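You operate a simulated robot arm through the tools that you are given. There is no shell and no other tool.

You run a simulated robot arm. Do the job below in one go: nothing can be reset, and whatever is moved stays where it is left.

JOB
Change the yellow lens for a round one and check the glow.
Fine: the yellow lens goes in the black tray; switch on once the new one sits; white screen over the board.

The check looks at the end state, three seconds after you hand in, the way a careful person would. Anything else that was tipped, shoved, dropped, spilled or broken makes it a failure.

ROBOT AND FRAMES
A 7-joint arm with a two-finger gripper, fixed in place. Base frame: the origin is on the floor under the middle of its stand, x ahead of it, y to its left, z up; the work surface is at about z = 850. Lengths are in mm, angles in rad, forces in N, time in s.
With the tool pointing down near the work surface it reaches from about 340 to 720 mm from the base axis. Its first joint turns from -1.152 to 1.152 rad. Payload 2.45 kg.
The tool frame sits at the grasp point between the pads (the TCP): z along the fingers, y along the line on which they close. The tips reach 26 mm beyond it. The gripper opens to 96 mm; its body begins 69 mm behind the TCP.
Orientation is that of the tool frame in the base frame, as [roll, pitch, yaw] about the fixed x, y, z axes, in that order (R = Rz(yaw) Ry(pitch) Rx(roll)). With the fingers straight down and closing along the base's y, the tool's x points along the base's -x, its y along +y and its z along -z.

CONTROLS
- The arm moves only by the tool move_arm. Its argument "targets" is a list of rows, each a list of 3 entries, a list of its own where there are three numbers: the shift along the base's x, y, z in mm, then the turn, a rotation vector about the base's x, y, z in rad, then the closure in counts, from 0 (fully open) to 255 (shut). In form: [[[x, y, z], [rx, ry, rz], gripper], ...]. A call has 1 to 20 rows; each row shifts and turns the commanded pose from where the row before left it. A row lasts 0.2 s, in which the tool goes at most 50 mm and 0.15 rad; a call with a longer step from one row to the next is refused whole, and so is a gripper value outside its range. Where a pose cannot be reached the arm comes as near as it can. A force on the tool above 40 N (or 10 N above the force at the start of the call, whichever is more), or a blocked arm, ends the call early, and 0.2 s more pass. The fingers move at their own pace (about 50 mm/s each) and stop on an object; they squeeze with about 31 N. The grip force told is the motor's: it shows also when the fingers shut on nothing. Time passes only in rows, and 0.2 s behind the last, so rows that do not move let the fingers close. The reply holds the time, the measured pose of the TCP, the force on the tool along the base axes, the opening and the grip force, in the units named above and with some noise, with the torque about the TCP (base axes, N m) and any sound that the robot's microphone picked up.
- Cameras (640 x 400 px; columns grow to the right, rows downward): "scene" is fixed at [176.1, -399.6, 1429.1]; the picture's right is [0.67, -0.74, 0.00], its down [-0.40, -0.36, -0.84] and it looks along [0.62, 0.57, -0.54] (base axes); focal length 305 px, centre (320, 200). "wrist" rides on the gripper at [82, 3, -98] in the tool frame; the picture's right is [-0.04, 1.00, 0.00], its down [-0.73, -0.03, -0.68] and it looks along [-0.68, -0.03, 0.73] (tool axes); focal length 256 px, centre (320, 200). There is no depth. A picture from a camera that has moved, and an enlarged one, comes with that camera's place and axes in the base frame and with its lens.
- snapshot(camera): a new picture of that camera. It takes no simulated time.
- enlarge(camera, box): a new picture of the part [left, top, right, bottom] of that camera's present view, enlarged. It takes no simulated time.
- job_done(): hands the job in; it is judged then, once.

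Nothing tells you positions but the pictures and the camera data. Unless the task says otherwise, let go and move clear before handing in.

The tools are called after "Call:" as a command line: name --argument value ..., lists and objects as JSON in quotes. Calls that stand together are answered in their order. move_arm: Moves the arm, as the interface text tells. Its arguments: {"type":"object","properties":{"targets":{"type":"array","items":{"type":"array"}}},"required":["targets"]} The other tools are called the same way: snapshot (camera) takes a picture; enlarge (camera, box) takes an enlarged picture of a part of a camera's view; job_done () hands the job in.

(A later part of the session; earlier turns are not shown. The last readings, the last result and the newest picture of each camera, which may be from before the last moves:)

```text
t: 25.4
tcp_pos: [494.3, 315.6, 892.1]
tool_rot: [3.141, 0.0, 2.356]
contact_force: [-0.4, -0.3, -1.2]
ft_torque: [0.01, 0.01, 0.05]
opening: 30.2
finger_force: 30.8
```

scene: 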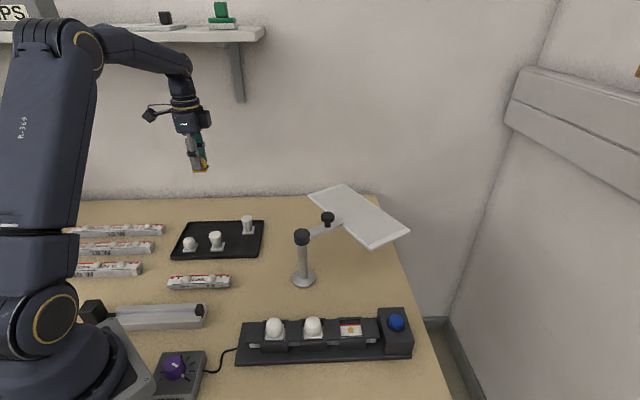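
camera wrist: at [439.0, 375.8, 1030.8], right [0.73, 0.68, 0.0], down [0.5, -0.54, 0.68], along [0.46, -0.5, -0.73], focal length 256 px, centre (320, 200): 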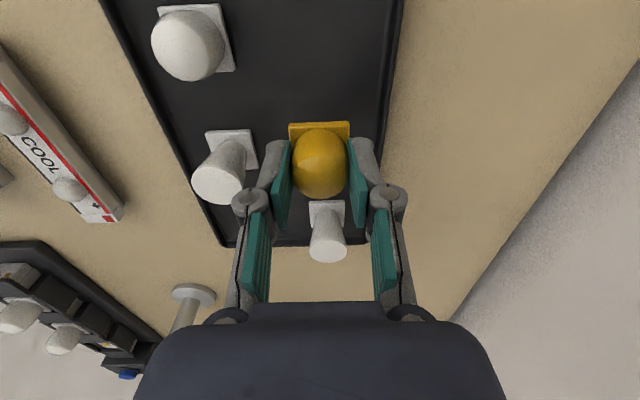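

Call:
move_arm --targets '[[[0, 0, -1], [0, 0, 0], 255], [[0, 0, 0], [0, 0, 0], 255]]'

Call:
enlarge --camera "scene" --box '[190, 205, 250, 245]'

Call:
snapshot --camera "wrist"

```text
t: 26.0
tcp_pos: [495.1, 315.1, 890.5]
tool_rot: [3.141, -0.001, 2.357]
contact_force: [0.1, 0.1, -1.5]
ft_torque: [-0.02, 0.01, -0.01]
opening: 30.3
finger_force: 30.9
```

```text
10.00 times, centred on (220, 225) of scene
camera zoom: at [176.1, -399.6, 1429.1], right [0.67, -0.74, 0.0], down [-0.4, -0.36, -0.84], along [0.62, 0.57, -0.54], focal length 3052 px, centre (1320, -50)
```

zoom: 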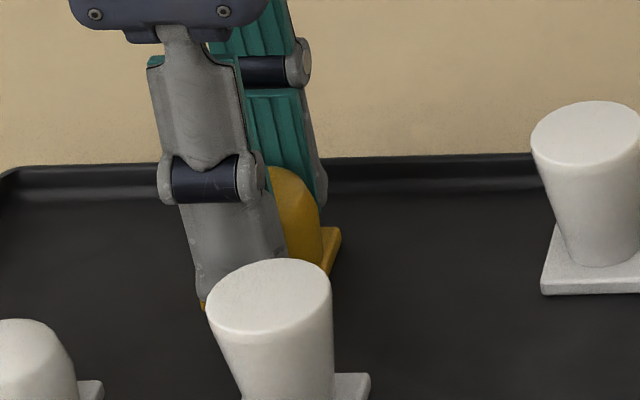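

```text
taken
camera wrist: at [439.3, 375.1, 988.1], right [0.73, 0.68, 0.0], down [0.5, -0.54, 0.68], along [0.46, -0.5, -0.73], focal length 256 px, centre (320, 200)
```

wrist: 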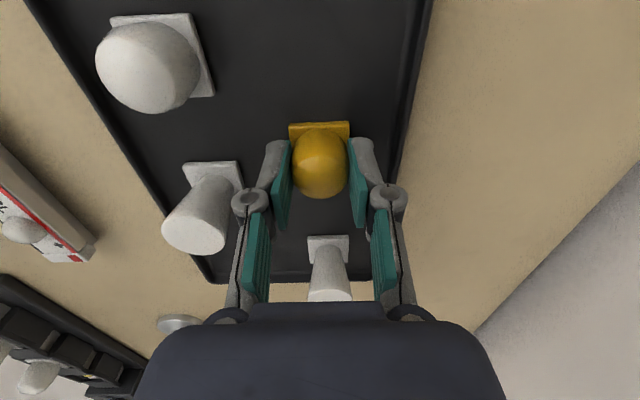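

The base appears about level with the tray floor now. I'll take one more small step down at a time.

Call:
move_arm --targets '[[[0, 0, -1], [0, 0, 0], 255], [[0, 0, 0], [0, 0, 0], 255]]'

```text
t: 26.6
tcp_pos: [494.4, 315.9, 890.2]
tool_rot: [3.14, -0.001, 2.356]
contact_force: [-2.0, -0.4, 12.1]
ft_torque: [-0.09, 0.06, -0.01]
opening: 30.1
finger_force: 30.9
```

Contact came at about 31.3 mm below the seated height on the board, so the yellow lens is standing on the tray. I'll open slightly and rise straight up.

Call:
move_arm --targets '[[[0, 0, 0.5], [0, 0, 0], 200], [[0, 0, 0], [0, 0, 0], 140], [[0, 0, 0], [0, 0, 0], 140], [[0, 0, 0], [0, 0, 0], 140], [[0, 0, 5], [0, 0, 0], 140], [[0, 0, 20], [0, 0, 0], 140], [[0, 0, 40], [0, 0, 0], 140], [[0, 0, 45], [0, 0, 0], 140], [[0, 0, 0], [0, 0, 0], 140]]'

Call:
snapshot --camera "wrist"

Call:
enlarge --camera "scene" --box '[160, 190, 290, 270]'

```text
t: 28.6
tcp_pos: [495.6, 315.8, 999.8]
tool_rot: [-3.141, -0.001, 2.357]
contact_force: [0.0, 0.0, -0.3]
ft_torque: [0.03, 0.01, -0.02]
opening: 43.4
finger_force: 0.1
```

```text
taken
camera wrist: at [439.3, 375.2, 1098.3], right [0.73, 0.68, 0.0], down [0.5, -0.54, 0.68], along [0.46, -0.5, -0.73], focal length 256 px, centre (320, 200)
```

wrist: 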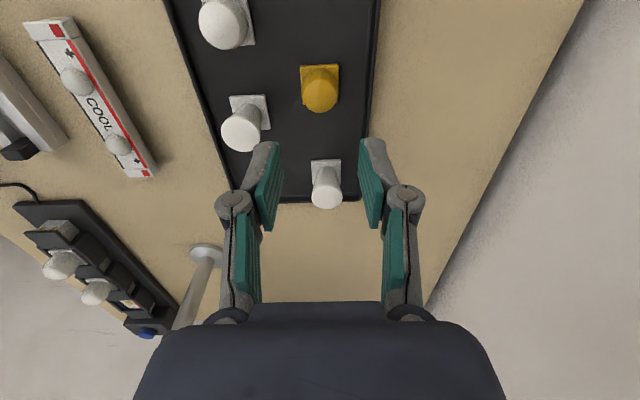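

```text
4.92 times, centred on (225, 230) of scene
camera zoom: at [176.1, -399.6, 1429.1], right [0.67, -0.74, 0.0], down [-0.4, -0.36, -0.84], along [0.62, 0.57, -0.54], focal length 1502 px, centre (788, 52)
```

zoom: 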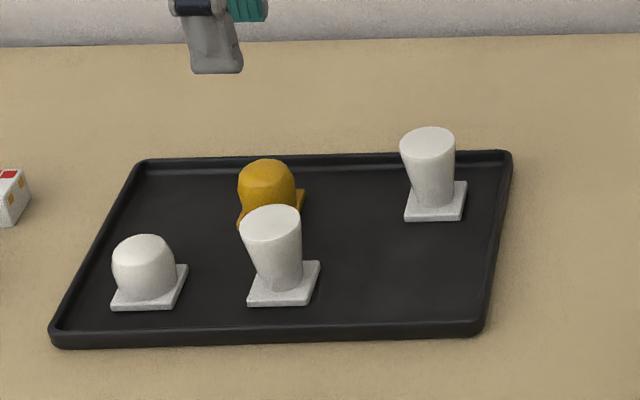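

The yellow lens stands upright in the tray and has the same dome shape as the white round one. Next I'll hover over the white dome at about (409, 302).

Call:
move_arm --targets '[[[-42.5, -7, 0], [0, 0, 0], 120], [[-43, -7, 0], [0, 0, 0], 120], [[0, 0, -20], [0, 0, 0], 120], [[0, 0, 0], [0, 0, 0], 120]]'

Call:
snapshot --camera "wrist"

Call:
enlarge --camera "wrist" --box '[220, 60, 420, 230]'

```text
t: 29.6
tcp_pos: [407.9, 303.0, 980.8]
tool_rot: [3.141, 0.0, 2.357]
contact_force: [0.7, 0.2, -0.3]
ft_torque: [-0.05, -0.01, 0.02]
opening: 50.6
finger_force: 0.1
```

```text
taken
camera wrist: at [353.2, 361.0, 1078.4], right [0.74, 0.68, 0.0], down [0.5, -0.54, 0.68], along [0.46, -0.5, -0.73], focal length 256 px, centre (320, 200)
```

wrist: 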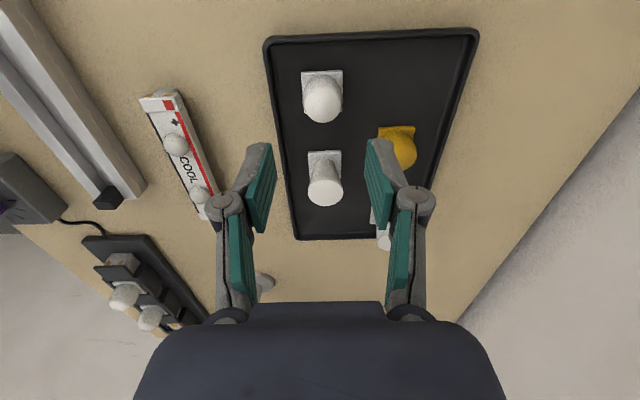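

```text
2.35 times, centred on (320, 145) of wrist
camera zoom: at [353.2, 361.0, 1078.4], right [0.74, 0.68, 0.0], down [0.5, -0.54, 0.68], along [0.46, -0.5, -0.73], focal length 602 px, centre (320, 329)
```

zoom: 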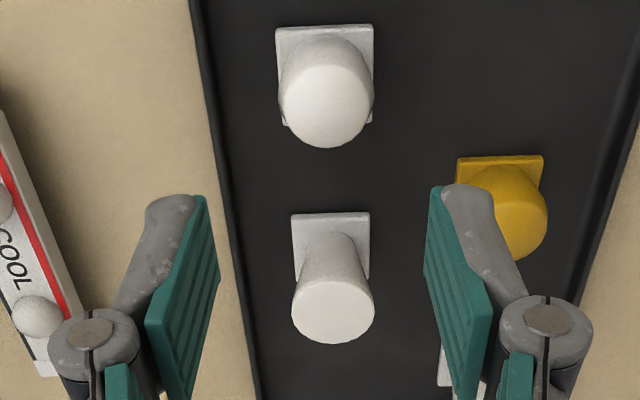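

The white dome is about 2 mm from the tool axis along +y. I'll correct that, set the opening to about 40 mm to stay clear of the rim, and go part of the way down.

Call:
move_arm --targets '[[[0.1, 2, 0], [0, 0, 0], 148], [[0, 0, -20], [0, 0, 0], 148], [[0, 0, -20], [0, 0, 0], 148], [[0, 0, -10], [0, 0, 0], 148], [[0, 0, 0], [0, 0, 0], 148]]'

Call:
enlarge --camera "wrist" --box '[220, 60, 420, 230]'

Call:
enlarge --camera "scene" --box '[150, 190, 250, 265]'

```text
t: 30.8
tcp_pos: [409.5, 302.9, 931.0]
tool_rot: [-3.141, 0.001, 2.356]
contact_force: [-1.0, 0.2, 0.0]
ft_torque: [-0.01, -0.05, 0.01]
opening: 40.0
finger_force: 0.0
```

```text
2.35 times, centred on (320, 145) of wrist
camera zoom: at [354.1, 362.9, 1027.6], right [0.73, 0.68, 0.0], down [0.5, -0.54, 0.68], along [0.46, -0.5, -0.73], focal length 602 px, centre (320, 329)
```

zoom: 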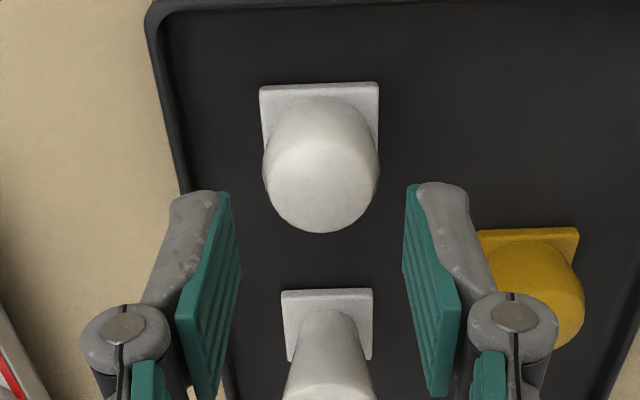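

```text
5.33 times, centred on (200, 228) of scene
camera zoom: at [176.1, -399.6, 1429.1], right [0.67, -0.74, 0.0], down [-0.4, -0.36, -0.84], along [0.62, 0.57, -0.54], focal length 1628 px, centre (960, 53)
```

zoom: 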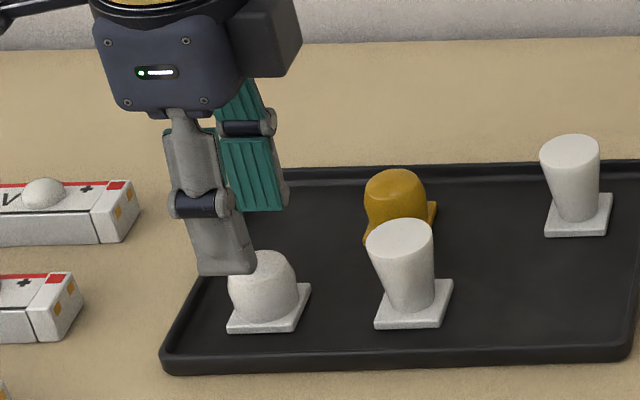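

The dome is centred between the fingers. I'll descend to the grasp height that matches the yellow lens, watching the force.

Call:
move_arm --targets '[[[0, 0, -15], [0, 0, 0], 148], [[0, 0, -12], [0, 0, 0], 148], [[0, 0, -8], [0, 0, 0], 148], [[0, 0, -4.3], [0, 0, 0], 148], [[0, 0, 0], [0, 0, 0], 148]]'

Call:
enlarge --camera "wrist" --box '[220, 90, 420, 260]'

Call:
enlarge --camera "scene" --box '[150, 190, 250, 265]'

```text
t: 32.0
tcp_pos: [410.2, 304.5, 891.2]
tool_rot: [-3.141, 0.0, 2.356]
contact_force: [0.2, -1.0, 0.2]
ft_torque: [0.01, 0.01, 0.0]
opening: 40.3
finger_force: 0.1
```

```text
2.35 times, centred on (320, 175) of wrist
camera zoom: at [354.0, 363.2, 988.3], right [0.73, 0.68, 0.0], down [0.5, -0.54, 0.68], along [0.46, -0.5, -0.73], focal length 602 px, centre (320, 259)
```

zoom: 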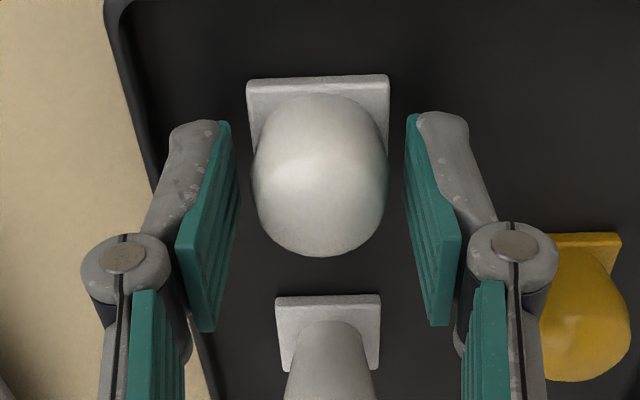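

```text
5.33 times, centred on (200, 228) of scene
camera zoom: at [176.1, -399.6, 1429.1], right [0.67, -0.74, 0.0], down [-0.4, -0.36, -0.84], along [0.62, 0.57, -0.54], focal length 1628 px, centre (960, 53)
```

zoom: 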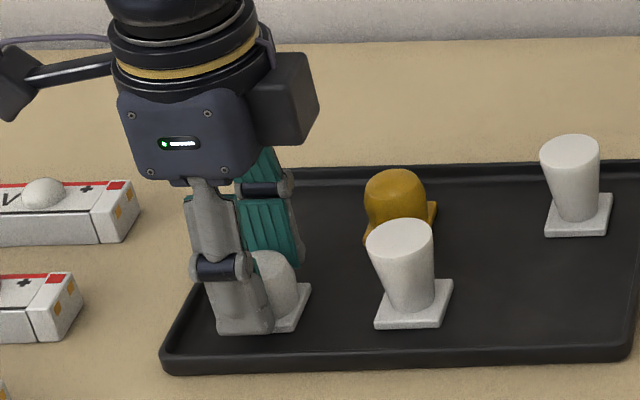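

The view matches the yellow grasp almost exactly. I'll close on the dome.

Call:
move_arm --targets '[[[0, 0, 0], [0, 0, 0], 180], [[0, 0, 0], [0, 0, 0], 205], [[0, 0, 0], [0, 0, 0], 255], [[0, 0, 0], [0, 0, 0], 255], [[0, 0, 0], [0, 0, 0], 255]]'

Call:
enlarge --camera "wrist" --box '[220, 90, 420, 260]'

```text
t: 33.2
tcp_pos: [409.4, 303.6, 891.8]
tool_rot: [-3.141, 0.0, 2.355]
contact_force: [0.3, -0.2, -0.1]
ft_torque: [0.01, -0.04, 0.0]
opening: 30.1
finger_force: 30.9
```

```text
2.35 times, centred on (320, 175) of wrist
camera zoom: at [354.0, 363.1, 988.4], right [0.73, 0.68, 0.0], down [0.5, -0.54, 0.68], along [0.46, -0.5, -0.73], focal length 602 px, centre (320, 259)
```

zoom: 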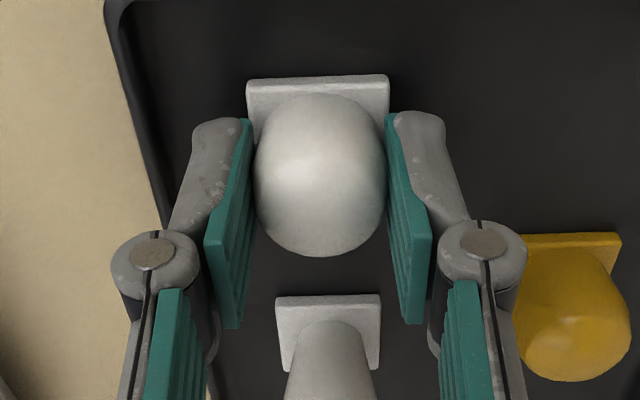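

The white dome is held at 30.1 mm and sits in the fingers like the yellow one did. I'll lift it and carry it high over to the empty pocket.

Call:
move_arm --targets '[[[0, 0, 3], [0, 0, 0], 255], [[0, 0, 8], [0, 0, 0], 255], [[0, 0, 20], [0, 0, 0], 255], [[0, 0, 40], [0, 0, 0], 255], [[0, 0, 45], [0, 0, 0], 255], [[0, 0, 45], [0, 0, 0], 255], [[0, 0, 48], [0, 0, 0], 255], [[0, 0, 0], [0, 0, 0], 255]]'

Call:
snapshot --camera "wrist"

Call:
snapshot --camera "scene"

```text
t: 35.0
tcp_pos: [408.2, 305.6, 1101.5]
tool_rot: [3.142, 0.0, 2.355]
contact_force: [0.0, -0.8, -0.8]
ft_torque: [0.03, 0.01, 0.0]
opening: 30.4
finger_force: 31.1
```

```text
taken
camera wrist: at [353.5, 364.2, 1199.0], right [0.73, 0.68, 0.0], down [0.5, -0.54, 0.68], along [0.46, -0.5, -0.73], focal length 256 px, centre (320, 200)
```

wrist: 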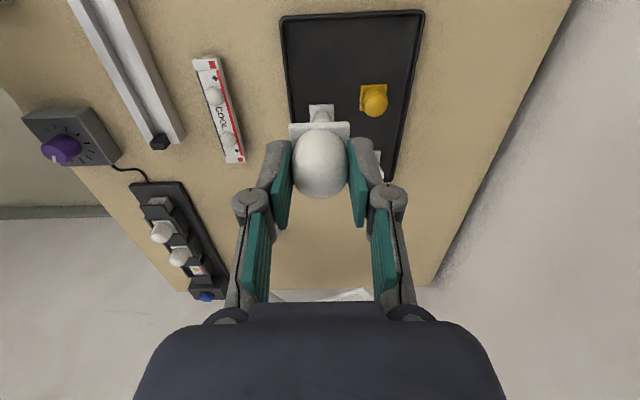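

```text
taken
```

scene: 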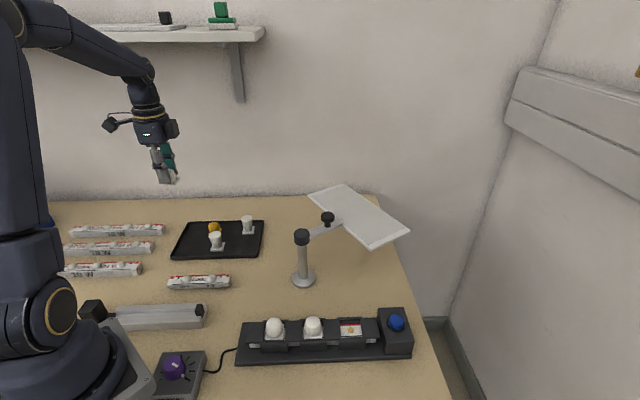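

The dome is secure and level. I'll now move across to above the empty pocket.

Call:
move_arm --targets '[[[7.48, -45.26, 0], [0, 0, 0], 255], [[7.48, -45.26, 0], [0, 0, 0], 255], [[7.48, -45.26, 0], [0, 0, 0], 255], [[7.48, -45.26, 0], [0, 0, 0], 255], [[7.48, -45.26, 0], [0, 0, 0], 255], [[7.48, -45.26, 0], [0, 0, 0], 255], [[7.48, -45.26, 0], [0, 0, 0], 255], [[7.48, -45.26, 0], [0, 0, 0], 255], [[7.48, -45.26, 0], [0, 0, 0], 255], [[7.48, -45.26, 0], [0, 0, 0], 255], [[7.5, -45.3, 0], [0, 0, 0], 255], [[0, 0, -40], [0, 0, 0], 255], [[0, 0, -40], [0, 0, 0], 255], [[0, 0, -30], [0, 0, 0], 255], [[0, 0, 0], [0, 0, 0], 255]]'

Call:
snapshot --camera "wrist"

Call:
enlarge --camera "wrist" --box '[270, 0, 380, 140]'

Call:
enlarge --camera "scene" --box '[230, 250, 430, 375]'

```text
t: 38.2
tcp_pos: [492.0, -195.1, 988.3]
tool_rot: [3.141, 0.0, 2.356]
contact_force: [0.0, 0.2, -0.3]
ft_torque: [0.0, -0.02, 0.02]
opening: 30.4
finger_force: 31.4
```

```text
taken
camera wrist: at [437.2, -135.0, 1086.2], right [0.73, 0.68, 0.0], down [0.5, -0.54, 0.68], along [0.46, -0.5, -0.73], focal length 256 px, centre (320, 200)
```

wrist: 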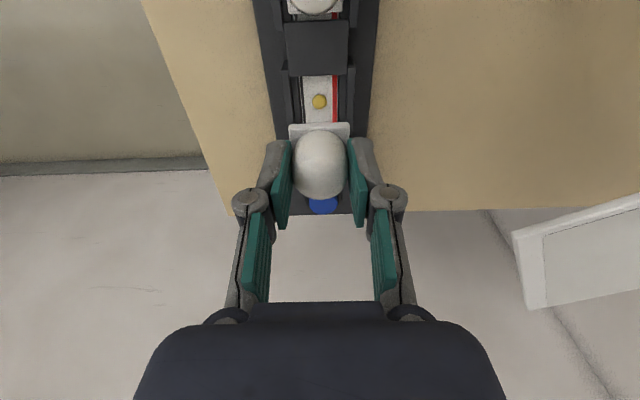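

```text
2.86 times, centred on (325, 70) of wrist
camera zoom: at [437.2, -135.0, 1086.2], right [0.73, 0.68, 0.0], down [0.5, -0.54, 0.68], along [0.46, -0.5, -0.73], focal length 731 px, centre (306, 571)
```

zoom: 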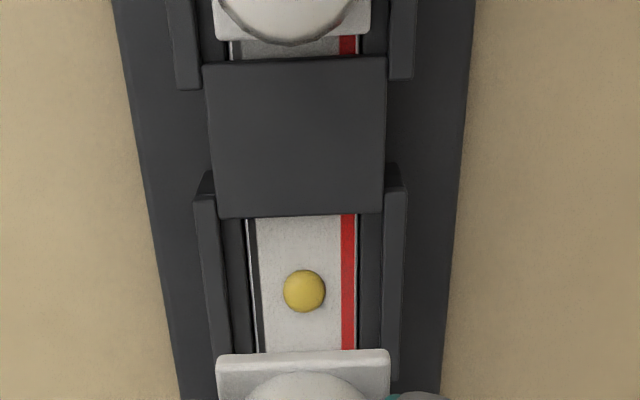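

```text
3.20 times, centred on (330, 312) of scene
camera zoom: at [176.1, -399.6, 1429.1], right [0.67, -0.74, 0.0], down [-0.4, -0.36, -0.84], along [0.62, 0.57, -0.54], focal length 976 px, centre (288, -160)
```

zoom: 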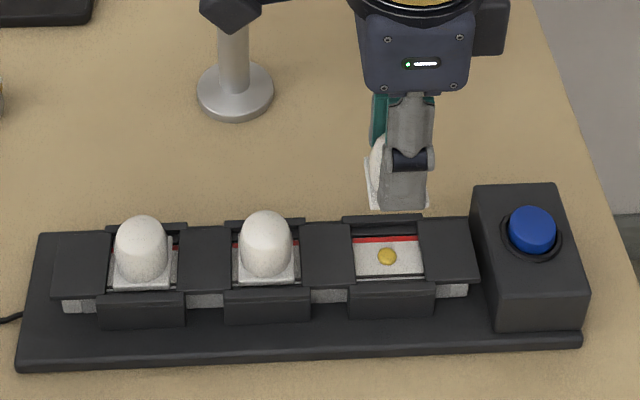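

The LED shows the dome is about 1 mm off in each direction. I'll make a small correction and check again from the same height.

Call:
move_arm --targets '[[[-1.44, -0.16, 0], [0, 0, 0], 255], [[0, 0, 0], [0, 0, 0], 255], [[0, 0, 0], [0, 0, 0], 255]]'

Call:
enlarge --camera "wrist" --box '[270, 0, 380, 140]'

```text
t: 39.0
tcp_pos: [490.9, -196.1, 989.3]
tool_rot: [-3.141, 0.002, 2.357]
contact_force: [0.1, 0.8, -0.6]
ft_torque: [-0.02, -0.02, -0.02]
opening: 30.3
finger_force: 30.7
```

```text
2.86 times, centred on (325, 70) of wrist
camera zoom: at [435.6, -135.2, 1086.7], right [0.73, 0.68, 0.0], down [0.5, -0.54, 0.68], along [0.46, -0.5, -0.73], focal length 731 px, centre (306, 571)
```

zoom: 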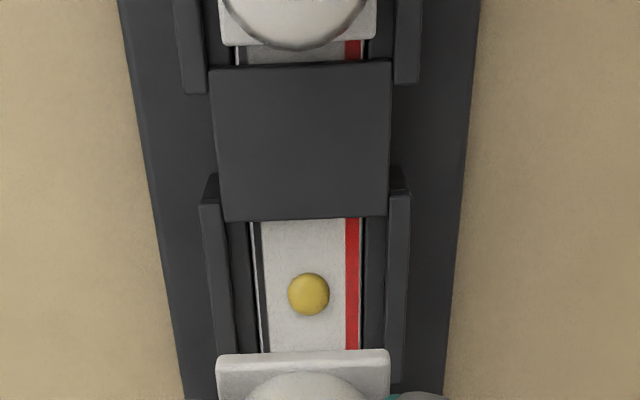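

The dome now has the same relation to the LED as the yellow lens had when seated. I'll lower to just above the seat.

Call:
move_arm --targets '[[[0, 0, -30], [0, 0, 0], 255], [[0, 0, -20], [0, 0, 0], 255], [[0, 0, -10], [0, 0, 0], 255], [[0, 0, -4], [0, 0, 0], 255], [[0, 0, 0], [0, 0, 0], 255]]'

Call:
enlarge --camera "wrist" --box '[220, 60, 420, 230]'

Call:
enlarge --camera "scene" --box '[310, 290, 410, 365]'

```text
t: 40.2
tcp_pos: [490.7, -195.6, 925.1]
tool_rot: [3.141, 0.0, 2.356]
contact_force: [-0.1, -0.7, 0.1]
ft_torque: [-0.02, -0.03, 0.04]
opening: 30.1
finger_force: 30.8
```

```text
2.35 times, centred on (320, 145) of wrist
camera zoom: at [435.5, -135.2, 1023.1], right [0.73, 0.68, 0.0], down [0.5, -0.54, 0.68], along [0.46, -0.5, -0.73], focal length 602 px, centre (320, 329)
```

zoom: 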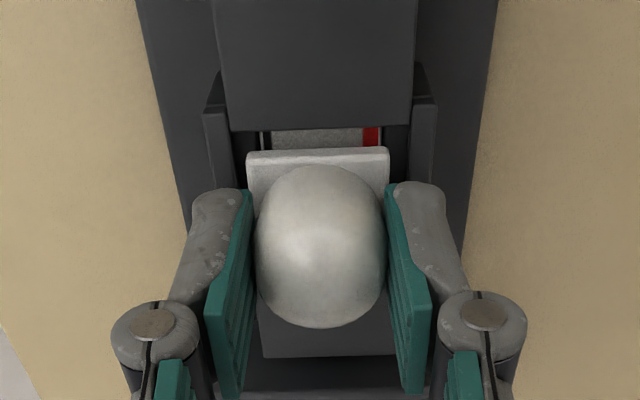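

```text
5.33 times, centred on (360, 328) of scene
camera zoom: at [176.1, -399.6, 1429.1], right [0.67, -0.74, 0.0], down [-0.4, -0.36, -0.84], along [0.62, 0.57, -0.54], focal length 1628 px, centre (107, -480)
```

zoom: 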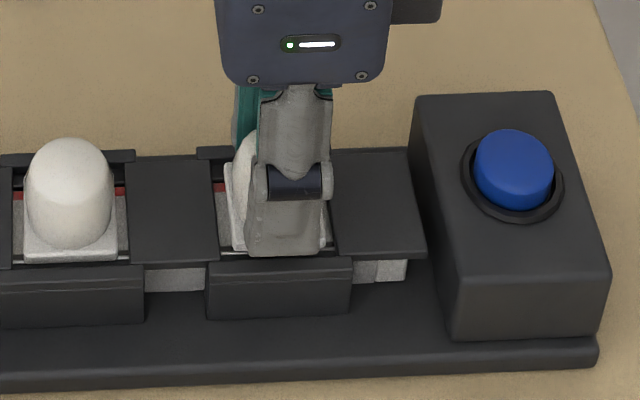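

The dome is about 4 mm above its seat. I'll come down in 1 mm steps until I feel contact.

Call:
move_arm --targets '[[[0, 0, -1], [0, 0, 0], 255], [[0, 0, -1], [0, 0, 0], 255], [[0, 0, 0], [0, 0, 0], 255]]'

```text
t: 41.0
tcp_pos: [491.5, -194.5, 925.0]
tool_rot: [-3.14, 0.0, 2.355]
contact_force: [0.6, -0.5, -0.9]
ft_torque: [0.0, 0.03, 0.02]
opening: 30.5
finger_force: 30.2
```

Call:
move_arm --targets '[[[0, 0, -0.8], [0, 0, 0], 255], [[0, 0, 0], [0, 0, 0], 255]]'

```text
t: 41.6
tcp_pos: [491.0, -195.6, 923.1]
tool_rot: [-3.141, 0.0, 2.356]
contact_force: [0.3, 0.4, 0.9]
ft_torque: [0.01, -0.03, 0.0]
opening: 30.2
finger_force: 31.0
```

Call:
move_arm --targets '[[[0, 0, -0.8], [0, 0, 0], 255], [[0, 0, 0], [0, 0, 0], 255]]'

```text
t: 42.2
tcp_pos: [490.2, -194.3, 922.4]
tool_rot: [-3.14, 0.0, 2.356]
contact_force: [0.3, 0.5, -0.6]
ft_torque: [0.0, 0.0, -0.01]
opening: 30.3
finger_force: 31.0
```

Call:
move_arm --targets '[[[0, 0, -0.6], [0, 0, 0], 255], [[0, 0, 0], [0, 0, 0], 255]]'

Call:
enlarge --camera "wrist" --box '[220, 90, 420, 260]'

```text
t: 42.8
tcp_pos: [491.5, -196.4, 921.5]
tool_rot: [3.141, -0.001, 2.357]
contact_force: [-0.2, 0.9, 4.1]
ft_torque: [0.03, 0.01, 0.01]
opening: 30.5
finger_force: 30.9
```

```text
2.35 times, centred on (320, 175) of wrist
camera zoom: at [435.2, -135.7, 1019.3], right [0.73, 0.68, 0.0], down [0.5, -0.54, 0.68], along [0.46, -0.5, -0.73], focal length 602 px, centre (320, 259)
```

zoom: 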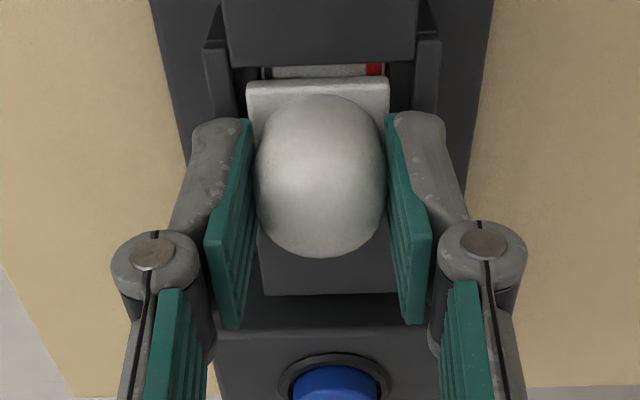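

The dome touched down at exactly the seated height, with 4 N upward and the same view as before. I'll open gently and rise straight up to inspect it.

Call:
move_arm --targets '[[[0, 0, 0], [0, 0, 0], 200], [[0, 0, 0], [0, 0, 0], 130], [[0, 0, 0], [0, 0, 0], 130], [[0, 0, 0], [0, 0, 0], 130], [[0, 0, 5], [0, 0, 0], 130], [[0, 0, 20], [0, 0, 0], 130], [[0, 0, 40], [0, 0, 0], 130], [[0, 0, 0], [0, 0, 0], 130]]'

Call:
snapshot --camera "wrist"

Call:
enlarge --camera "wrist" --box '[260, 0, 390, 150]'

Call:
enlarge --camera "scene" --box '[230, 290, 430, 375]'

```text
t: 44.6
tcp_pos: [491.6, -194.1, 987.0]
tool_rot: [3.141, -0.001, 2.356]
contact_force: [1.0, 0.2, 0.1]
ft_torque: [0.0, -0.01, -0.03]
opening: 47.0
finger_force: 0.0
```

```text
taken
camera wrist: at [436.3, -135.0, 1084.0], right [0.73, 0.68, 0.0], down [0.5, -0.54, 0.68], along [0.46, -0.5, -0.73], focal length 256 px, centre (320, 200)
```

wrist: 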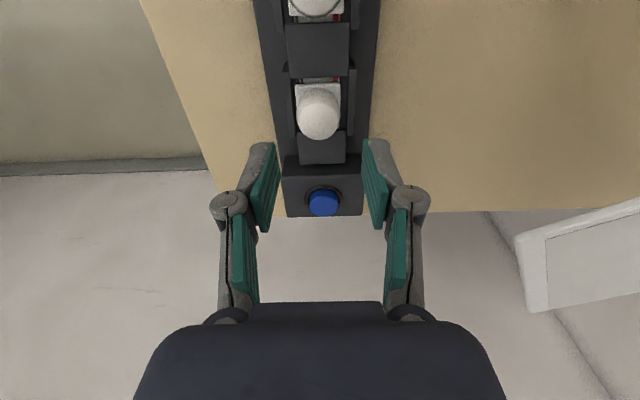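

```text
2.67 times, centred on (325, 75) of wrist
camera zoom: at [436.3, -135.0, 1084.0], right [0.73, 0.68, 0.0], down [0.5, -0.54, 0.68], along [0.46, -0.5, -0.73], focal length 683 px, centre (307, 533)
```

zoom: 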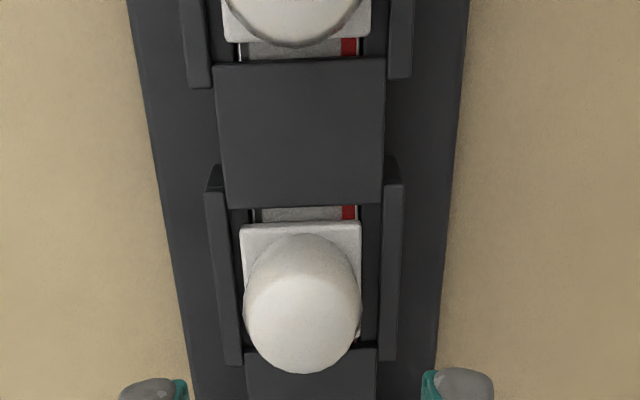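

```text
3.20 times, centred on (330, 332) of scene
camera zoom: at [176.1, -399.6, 1429.1], right [0.67, -0.74, 0.0], down [-0.4, -0.36, -0.84], along [0.62, 0.57, -0.54], focal length 976 px, centre (288, -224)
```

zoom: 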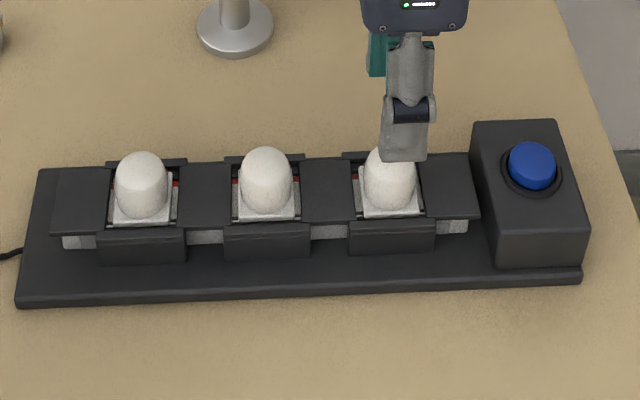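

The new lens stands upright on the bar. I'll zoom in closer to see how well it is centred compared with its neighbours.

Call:
enlarge --camera "wrist" --box '[280, 65, 360, 145]'

Call:
enlarge --camera "wrist" --box '[280, 0, 360, 50]'

Call:
enlarge --camera "scene" --box '[300, 310, 400, 365]'

```text
5.00 times, centred on (320, 105) of wrist
camera zoom: at [436.3, -135.0, 1084.0], right [0.73, 0.68, 0.0], down [0.5, -0.54, 0.68], along [0.46, -0.5, -0.73], focal length 1280 px, centre (320, 675)
```

zoom: 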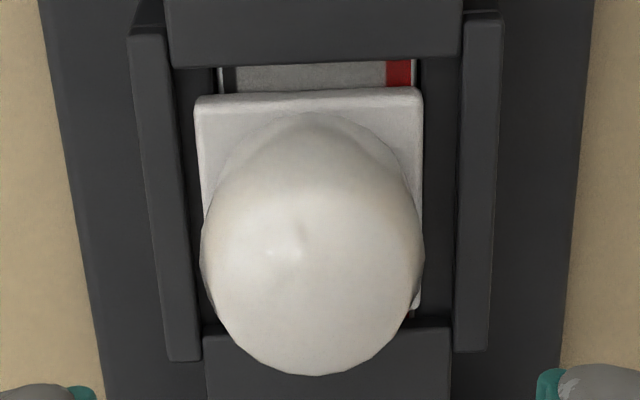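

```text
8.00 times, centred on (320, 25) of wrist
camera zoom: at [436.3, -135.0, 1084.0], right [0.73, 0.68, 0.0], down [0.5, -0.54, 0.68], along [0.46, -0.5, -0.73], focal length 2048 px, centre (320, 1600)
```

zoom: 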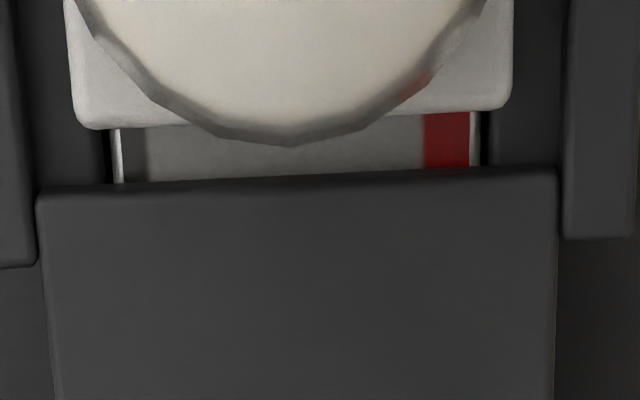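

```text
6.40 times, centred on (350, 338) of scene
camera zoom: at [176.1, -399.6, 1429.1], right [0.67, -0.74, 0.0], down [-0.4, -0.36, -0.84], along [0.62, 0.57, -0.54], focal length 1953 px, centre (128, -680)
```

zoom: 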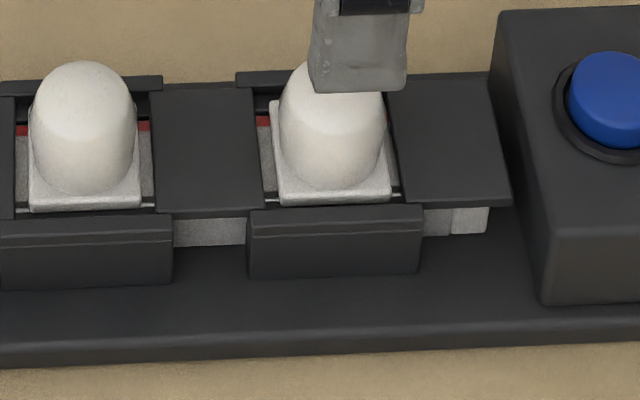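

The lens sits flat but about 1.5 mm toward one side wall. I'll go back down offset by that much and close without squeezing, to about 31.4 mm, so the fingers nudge it to centre.

Call:
move_arm --targets '[[[1.06, 1.06, 0], [0, 0, 0], 130], [[0, 0, -30], [0, 0, 0], 130], [[0, 0, -20], [0, 0, 0], 130], [[0, 0, -10], [0, 0, 0], 130], [[0, 0, -4], [0, 0, 0], 130], [[0, 0, 0], [0, 0, 0], 130]]'

Call:
enlarge --camera "wrist" --box '[220, 90, 420, 260]'

```text
t: 46.0
tcp_pos: [492.2, -194.1, 922.6]
tool_rot: [3.14, 0.0, 2.355]
contact_force: [0.3, 0.6, -0.1]
ft_torque: [0.03, -0.02, 0.0]
opening: 46.9
finger_force: 0.1
```

```text
2.35 times, centred on (320, 175) of wrist
camera zoom: at [436.4, -134.1, 1020.0], right [0.73, 0.68, 0.0], down [0.5, -0.54, 0.68], along [0.46, -0.5, -0.73], focal length 602 px, centre (320, 259)
```

zoom: 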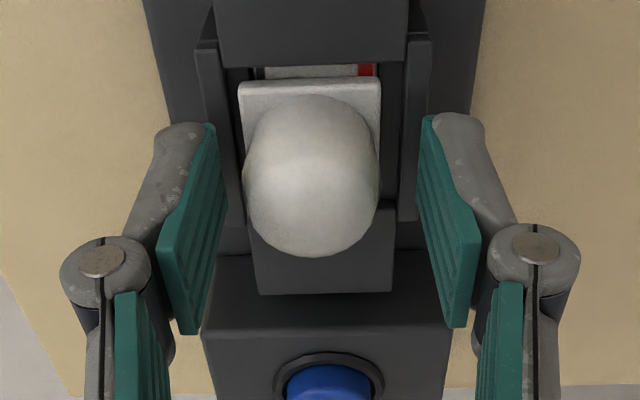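

Centring here would overshoot by about half a millimetre. I'll trim that and close without squeezing.

Call:
move_arm --targets '[[[-0.4, -0.4, 0], [0, 0, 0], 130], [[0, 0, 0], [0, 0, 0], 150], [[0, 0, 0], [0, 0, 0], 165], [[0, 0, 0], [0, 0, 0], 172], [[0, 0, 0], [0, 0, 0], 172]]'

Call:
enlarge --camera "wrist" --box '[220, 90, 420, 260]'

```text
t: 47.2
tcp_pos: [491.2, -194.1, 923.3]
tool_rot: [3.141, 0.001, 2.356]
contact_force: [-0.2, -0.6, 0.2]
ft_torque: [0.0, 0.04, -0.02]
opening: 32.0
finger_force: 0.4
```

```text
2.35 times, centred on (320, 175) of wrist
camera zoom: at [435.9, -134.5, 1020.3], right [0.73, 0.68, 0.0], down [0.5, -0.54, 0.68], along [0.46, -0.5, -0.73], focal length 602 px, centre (320, 259)
```

zoom: 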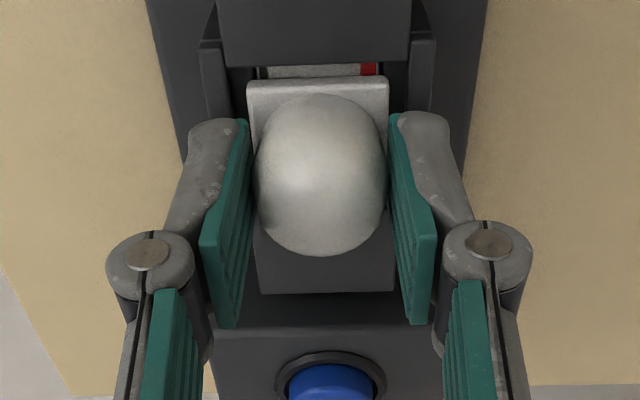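

The base is now centred on the bar with the fingers barely touching. I'll open, rise and check again.

Call:
move_arm --targets '[[[0, 0, 0], [0, 0, 0], 150], [[0, 0, 0], [0, 0, 0], 125], [[0, 0, 0], [0, 0, 0], 125], [[0, 0, 10], [0, 0, 0], 125], [[0, 0, 25], [0, 0, 0], 125], [[0, 0, 30], [0, 0, 0], 125], [[0, 0, 0], [0, 0, 0], 125]]'

Call:
enlarge --camera "wrist" --box '[280, 65, 360, 145]'

Call:
enlarge --camera "scene" --box '[230, 290, 430, 375]'

Call:
snapshot --camera "wrist"

```text
t: 48.8
tcp_pos: [491.3, -193.9, 987.5]
tool_rot: [-3.141, -0.001, 2.355]
contact_force: [0.1, -0.4, 0.6]
ft_torque: [0.01, -0.01, -0.01]
opening: 48.9
finger_force: 0.1
```

```text
5.00 times, centred on (320, 105) of wrist
camera zoom: at [435.5, -134.7, 1085.0], right [0.73, 0.68, 0.0], down [0.5, -0.54, 0.68], along [0.46, -0.5, -0.73], focal length 1280 px, centre (320, 675)
```

zoom: 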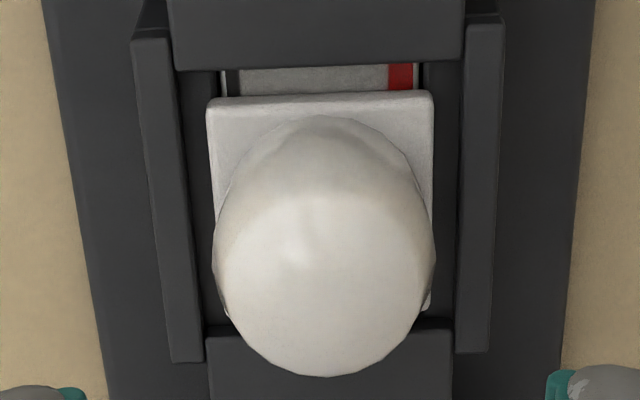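

```text
3.20 times, centred on (330, 332) of scene
camera zoom: at [176.1, -399.6, 1429.1], right [0.67, -0.74, 0.0], down [-0.4, -0.36, -0.84], along [0.62, 0.57, -0.54], focal length 976 px, centre (288, -224)
```

zoom: 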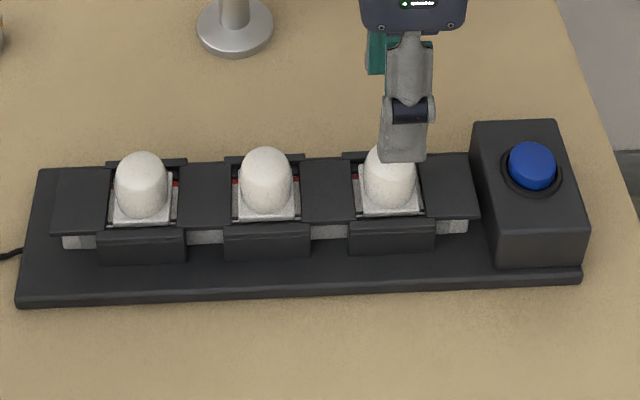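

```text
taken
camera wrist: at [435.5, -134.7, 1085.0], right [0.73, 0.68, 0.0], down [0.5, -0.54, 0.68], along [0.46, -0.5, -0.73], focal length 256 px, centre (320, 200)
```

wrist: 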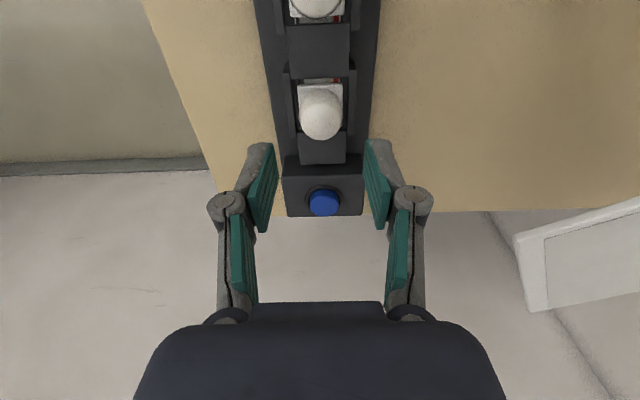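

The new lens is centred and seated. Next I'll close the fingers and hover over the blue button, which I place at about (551.5, -255) with its top near z = 910.

Call:
move_arm --targets '[[[20, -20, 0], [0, 0, 0], 180], [[20, -20, 0], [0, 0, 0], 255], [[20, -20, 0], [0, 0, 0], 255], [[0, 0, -20], [0, 0, 0], 255], [[0, 0, 0], [0, 0, 0], 255], [[0, 0, 0], [0, 0, 0], 255]]'

Call:
snapshot --camera "wrist"

Call:
enlarge --camera "wrist" --box '[250, 70, 390, 210]'

Call:
enlarge --camera "scene" --box '[330, 270, 430, 365]'

```text
t: 50.2
tcp_pos: [550.7, -254.5, 965.8]
tool_rot: [-3.141, -0.001, 2.355]
contact_force: [0.3, 0.3, -0.2]
ft_torque: [-0.01, -0.02, -0.01]
opening: 0.0
finger_force: 28.2
```

```text
taken
camera wrist: at [495.6, -194.7, 1064.7], right [0.73, 0.68, 0.0], down [0.5, -0.54, 0.68], along [0.46, -0.5, -0.73], focal length 256 px, centre (320, 200)
```

wrist: 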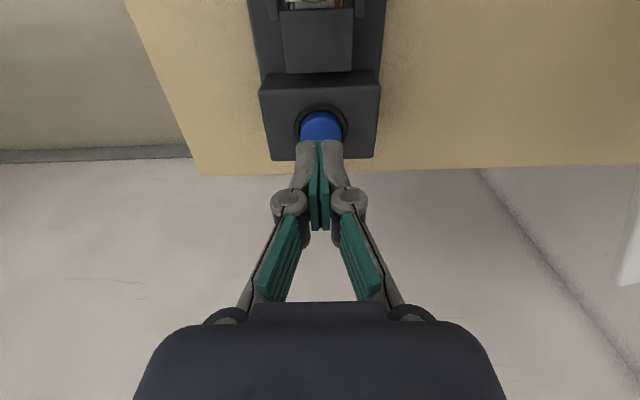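

```text
2.86 times, centred on (320, 140) of wrist
camera zoom: at [495.6, -194.7, 1064.7], right [0.73, 0.68, 0.0], down [0.5, -0.54, 0.68], along [0.46, -0.5, -0.73], focal length 731 px, centre (320, 371)
```

zoom: 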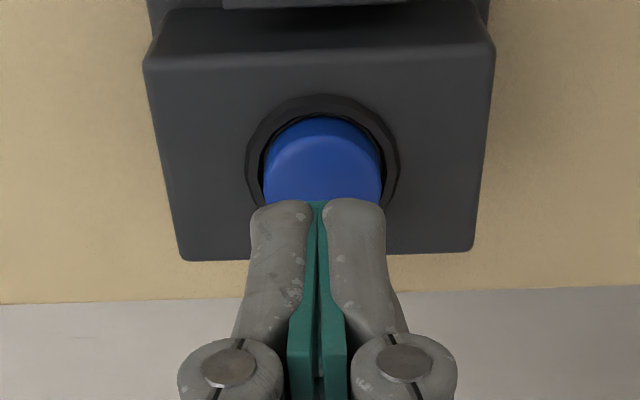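

```text
4.21 times, centred on (380, 318) of scene
camera zoom: at [176.1, -399.6, 1429.1], right [0.67, -0.74, 0.0], down [-0.4, -0.36, -0.84], along [0.62, 0.57, -0.54], focal length 1285 px, centre (67, -295)
```

zoom: 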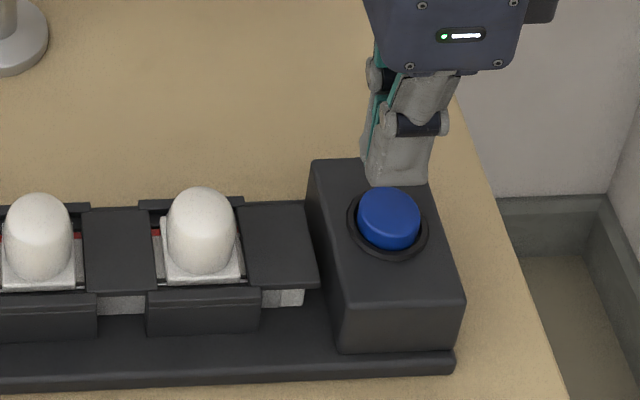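

The closed fingertips are nearly over the button, about 2–3 mm short of its centre. I'll correct this and approach to just above it.

Call:
move_arm --targets '[[[1.8, -1.5, -10], [0, 0, 0], 255], [[0, 0, -8], [0, 0, 0], 255], [[0, 0, -4], [0, 0, 0], 255], [[0, 0, 0], [0, 0, 0], 255]]'

Call:
enlarge --camera "wrist" --box '[250, 90, 390, 210]'

Call:
enlarge --camera "scene" --box '[350, 285, 430, 355]'

```text
t: 51.2
tcp_pos: [551.6, -256.5, 945.2]
tool_rot: [-3.142, 0.0, 2.355]
contact_force: [0.0, 0.1, -0.2]
ft_torque: [0.04, -0.03, -0.03]
opening: 0.1
finger_force: 28.6
```

```text
3.33 times, centred on (320, 150) of wrist
camera zoom: at [497.5, -196.2, 1042.7], right [0.73, 0.68, 0.0], down [0.5, -0.54, 0.68], along [0.46, -0.5, -0.73], focal length 853 px, centre (320, 367)
```

zoom: 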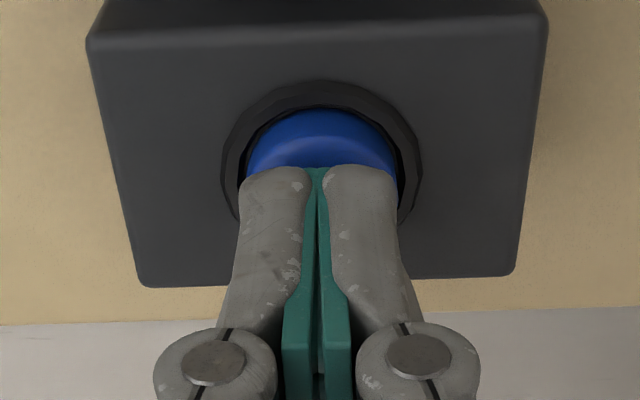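

```text
5.71 times, centred on (390, 320) of scene
camera zoom: at [176.1, -399.6, 1429.1], right [0.67, -0.74, 0.0], down [-0.4, -0.36, -0.84], along [0.62, 0.57, -0.54], focal length 1744 px, centre (-80, -486)
```

zoom: 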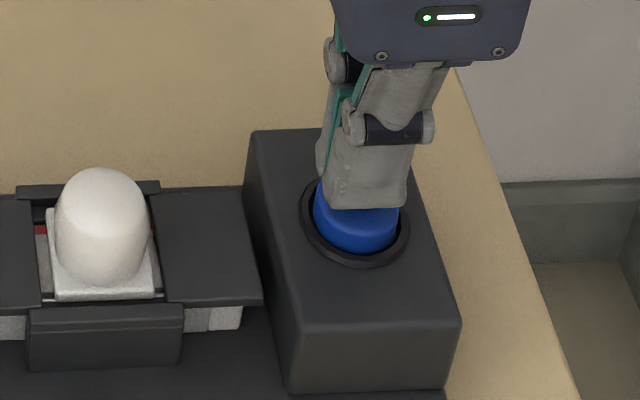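

The fingertips are over the button with about 8 mm to go. I'll press down in small steps and listen for a click.

Call:
move_arm --targets '[[[0, 0, -3], [0, 0, 0], 255], [[0, 0, -2], [0, 0, 0], 255], [[0, 0, 0], [0, 0, 0], 255]]'

Call:
enlarge --camera "scene" --box '[350, 285, 430, 355]'

```text
t: 52.0
tcp_pos: [553.5, -256.2, 939.0]
tool_rot: [-3.141, 0.001, 2.356]
contact_force: [-0.4, -0.2, 0.0]
ft_torque: [0.03, -0.03, -0.02]
opening: 0.0
finger_force: 28.5
```

```text
5.71 times, centred on (390, 320) of scene
camera zoom: at [176.1, -399.6, 1429.1], right [0.67, -0.74, 0.0], down [-0.4, -0.36, -0.84], along [0.62, 0.57, -0.54], focal length 1744 px, centre (-80, -486)
```

zoom: 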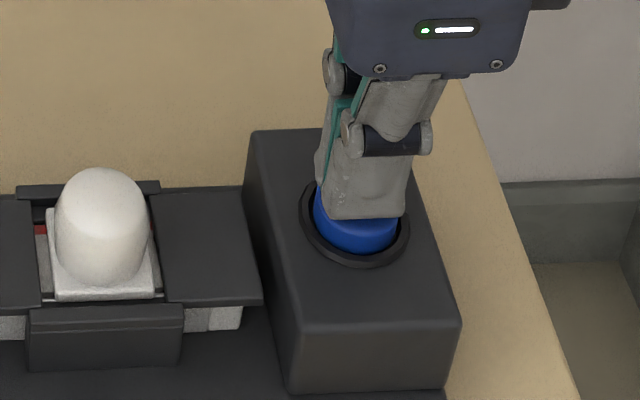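

Call:
move_arm --targets '[[[0, 0, -1.5], [0, 0, 0], 255], [[0, 0, -1.5], [0, 0, 0], 255], [[0, 0, 0], [0, 0, 0], 255]]'

```text
t: 52.8
tcp_pos: [552.3, -256.8, 936.5]
tool_rot: [3.141, 0.001, 2.355]
contact_force: [0.4, 0.3, 0.1]
ft_torque: [-0.02, 0.03, 0.02]
opening: 0.2
finger_force: 28.5
```

No contact yet, so I'll keep going in 1 mm steps.

Call:
move_arm --targets '[[[0, 0, -1], [0, 0, 0], 255], [[0, 0, -1], [0, 0, 0], 255]]'

```text
t: 53.4
tcp_pos: [552.7, -255.9, 936.0]
tool_rot: [3.141, 0.0, 2.355]
contact_force: [0.3, -1.0, 0.6]
ft_torque: [0.01, 0.0, 0.0]
opening: 6.0
finger_force: 28.5
```

The opening now reads 6 mm, which is odd. I'll look before pressing further.

Call:
enlarge --camera "wrist" --box '[250, 90, 390, 210]'

Call:
enlarge --camera "scene" --box '[350, 285, 430, 355]'

```text
3.33 times, centred on (320, 150) of wrist
camera zoom: at [497.4, -196.4, 1033.0], right [0.73, 0.68, 0.0], down [0.5, -0.54, 0.68], along [0.46, -0.5, -0.73], focal length 853 px, centre (320, 367)
```

zoom: 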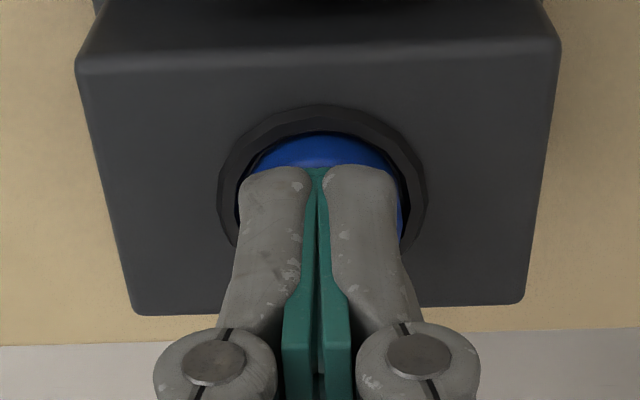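

```text
5.71 times, centred on (390, 320) of scene
camera zoom: at [176.1, -399.6, 1429.1], right [0.67, -0.74, 0.0], down [-0.4, -0.36, -0.84], along [0.62, 0.57, -0.54], focal length 1744 px, centre (-80, -486)
```

zoom: 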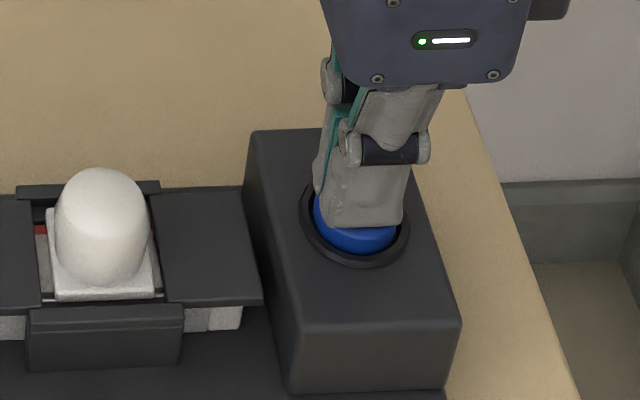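

The fingers are still shut in the picture, so that reading looks like a sensor glitch. I'll continue pressing gently.

Call:
move_arm --targets '[[[0, 0, -1], [0, 0, 0], 255], [[0, 0, 0], [0, 0, 0], 255]]'

```text
t: 54.0
tcp_pos: [551.3, -256.4, 934.8]
tool_rot: [3.141, -0.001, 2.356]
contact_force: [0.8, -1.1, 1.6]
ft_torque: [0.0, 0.02, -0.03]
opening: 5.9
finger_force: 28.6
heard: click
```

I heard a click. I'll check right away whether the lenses are lit.

Call:
snapshot --camera "scene"

Call:
enlarge --camera "scene" --box '[230, 290, 430, 375]'

Call:
enlarge --camera "wrist" --box '[250, 90, 390, 210]'

```text
taken
```

scene: 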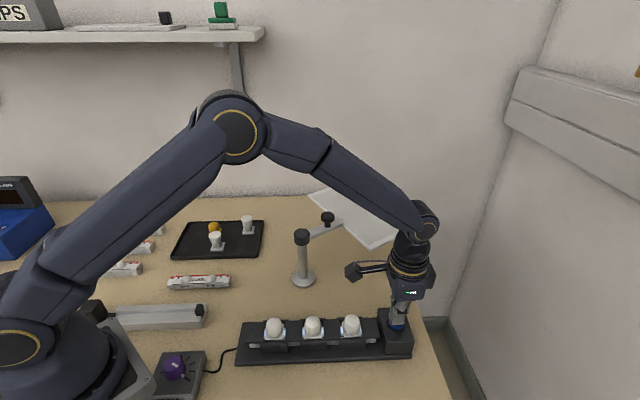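

```text
3.20 times, centred on (330, 332) of scene
camera zoom: at [176.1, -399.6, 1429.1], right [0.67, -0.74, 0.0], down [-0.4, -0.36, -0.84], along [0.62, 0.57, -0.54], focal length 976 px, centre (288, -224)
```

zoom: 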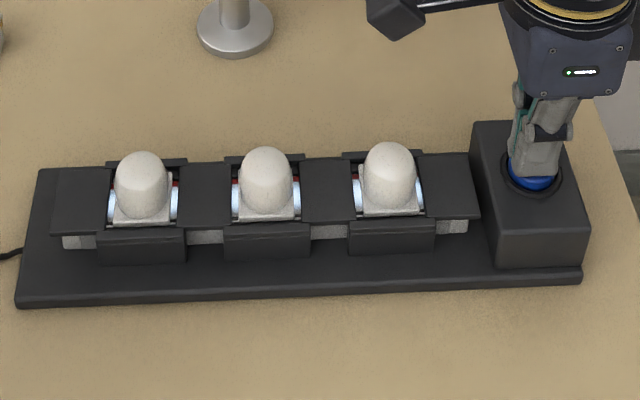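

```text
3.33 times, centred on (320, 150) of wrist
camera zoom: at [497.4, -196.3, 1031.9], right [0.73, 0.68, 0.0], down [0.5, -0.54, 0.68], along [0.46, -0.5, -0.73], focal length 853 px, centre (320, 367)
```

zoom: 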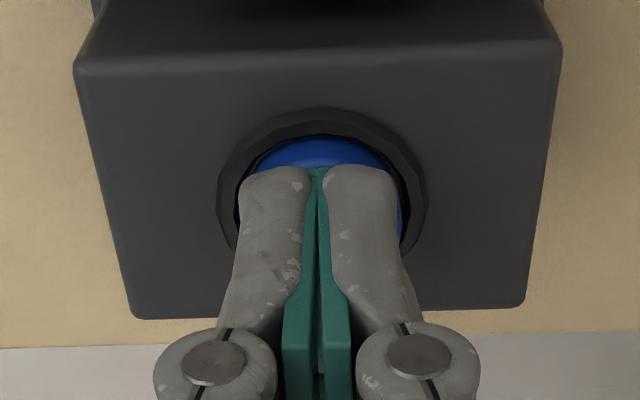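

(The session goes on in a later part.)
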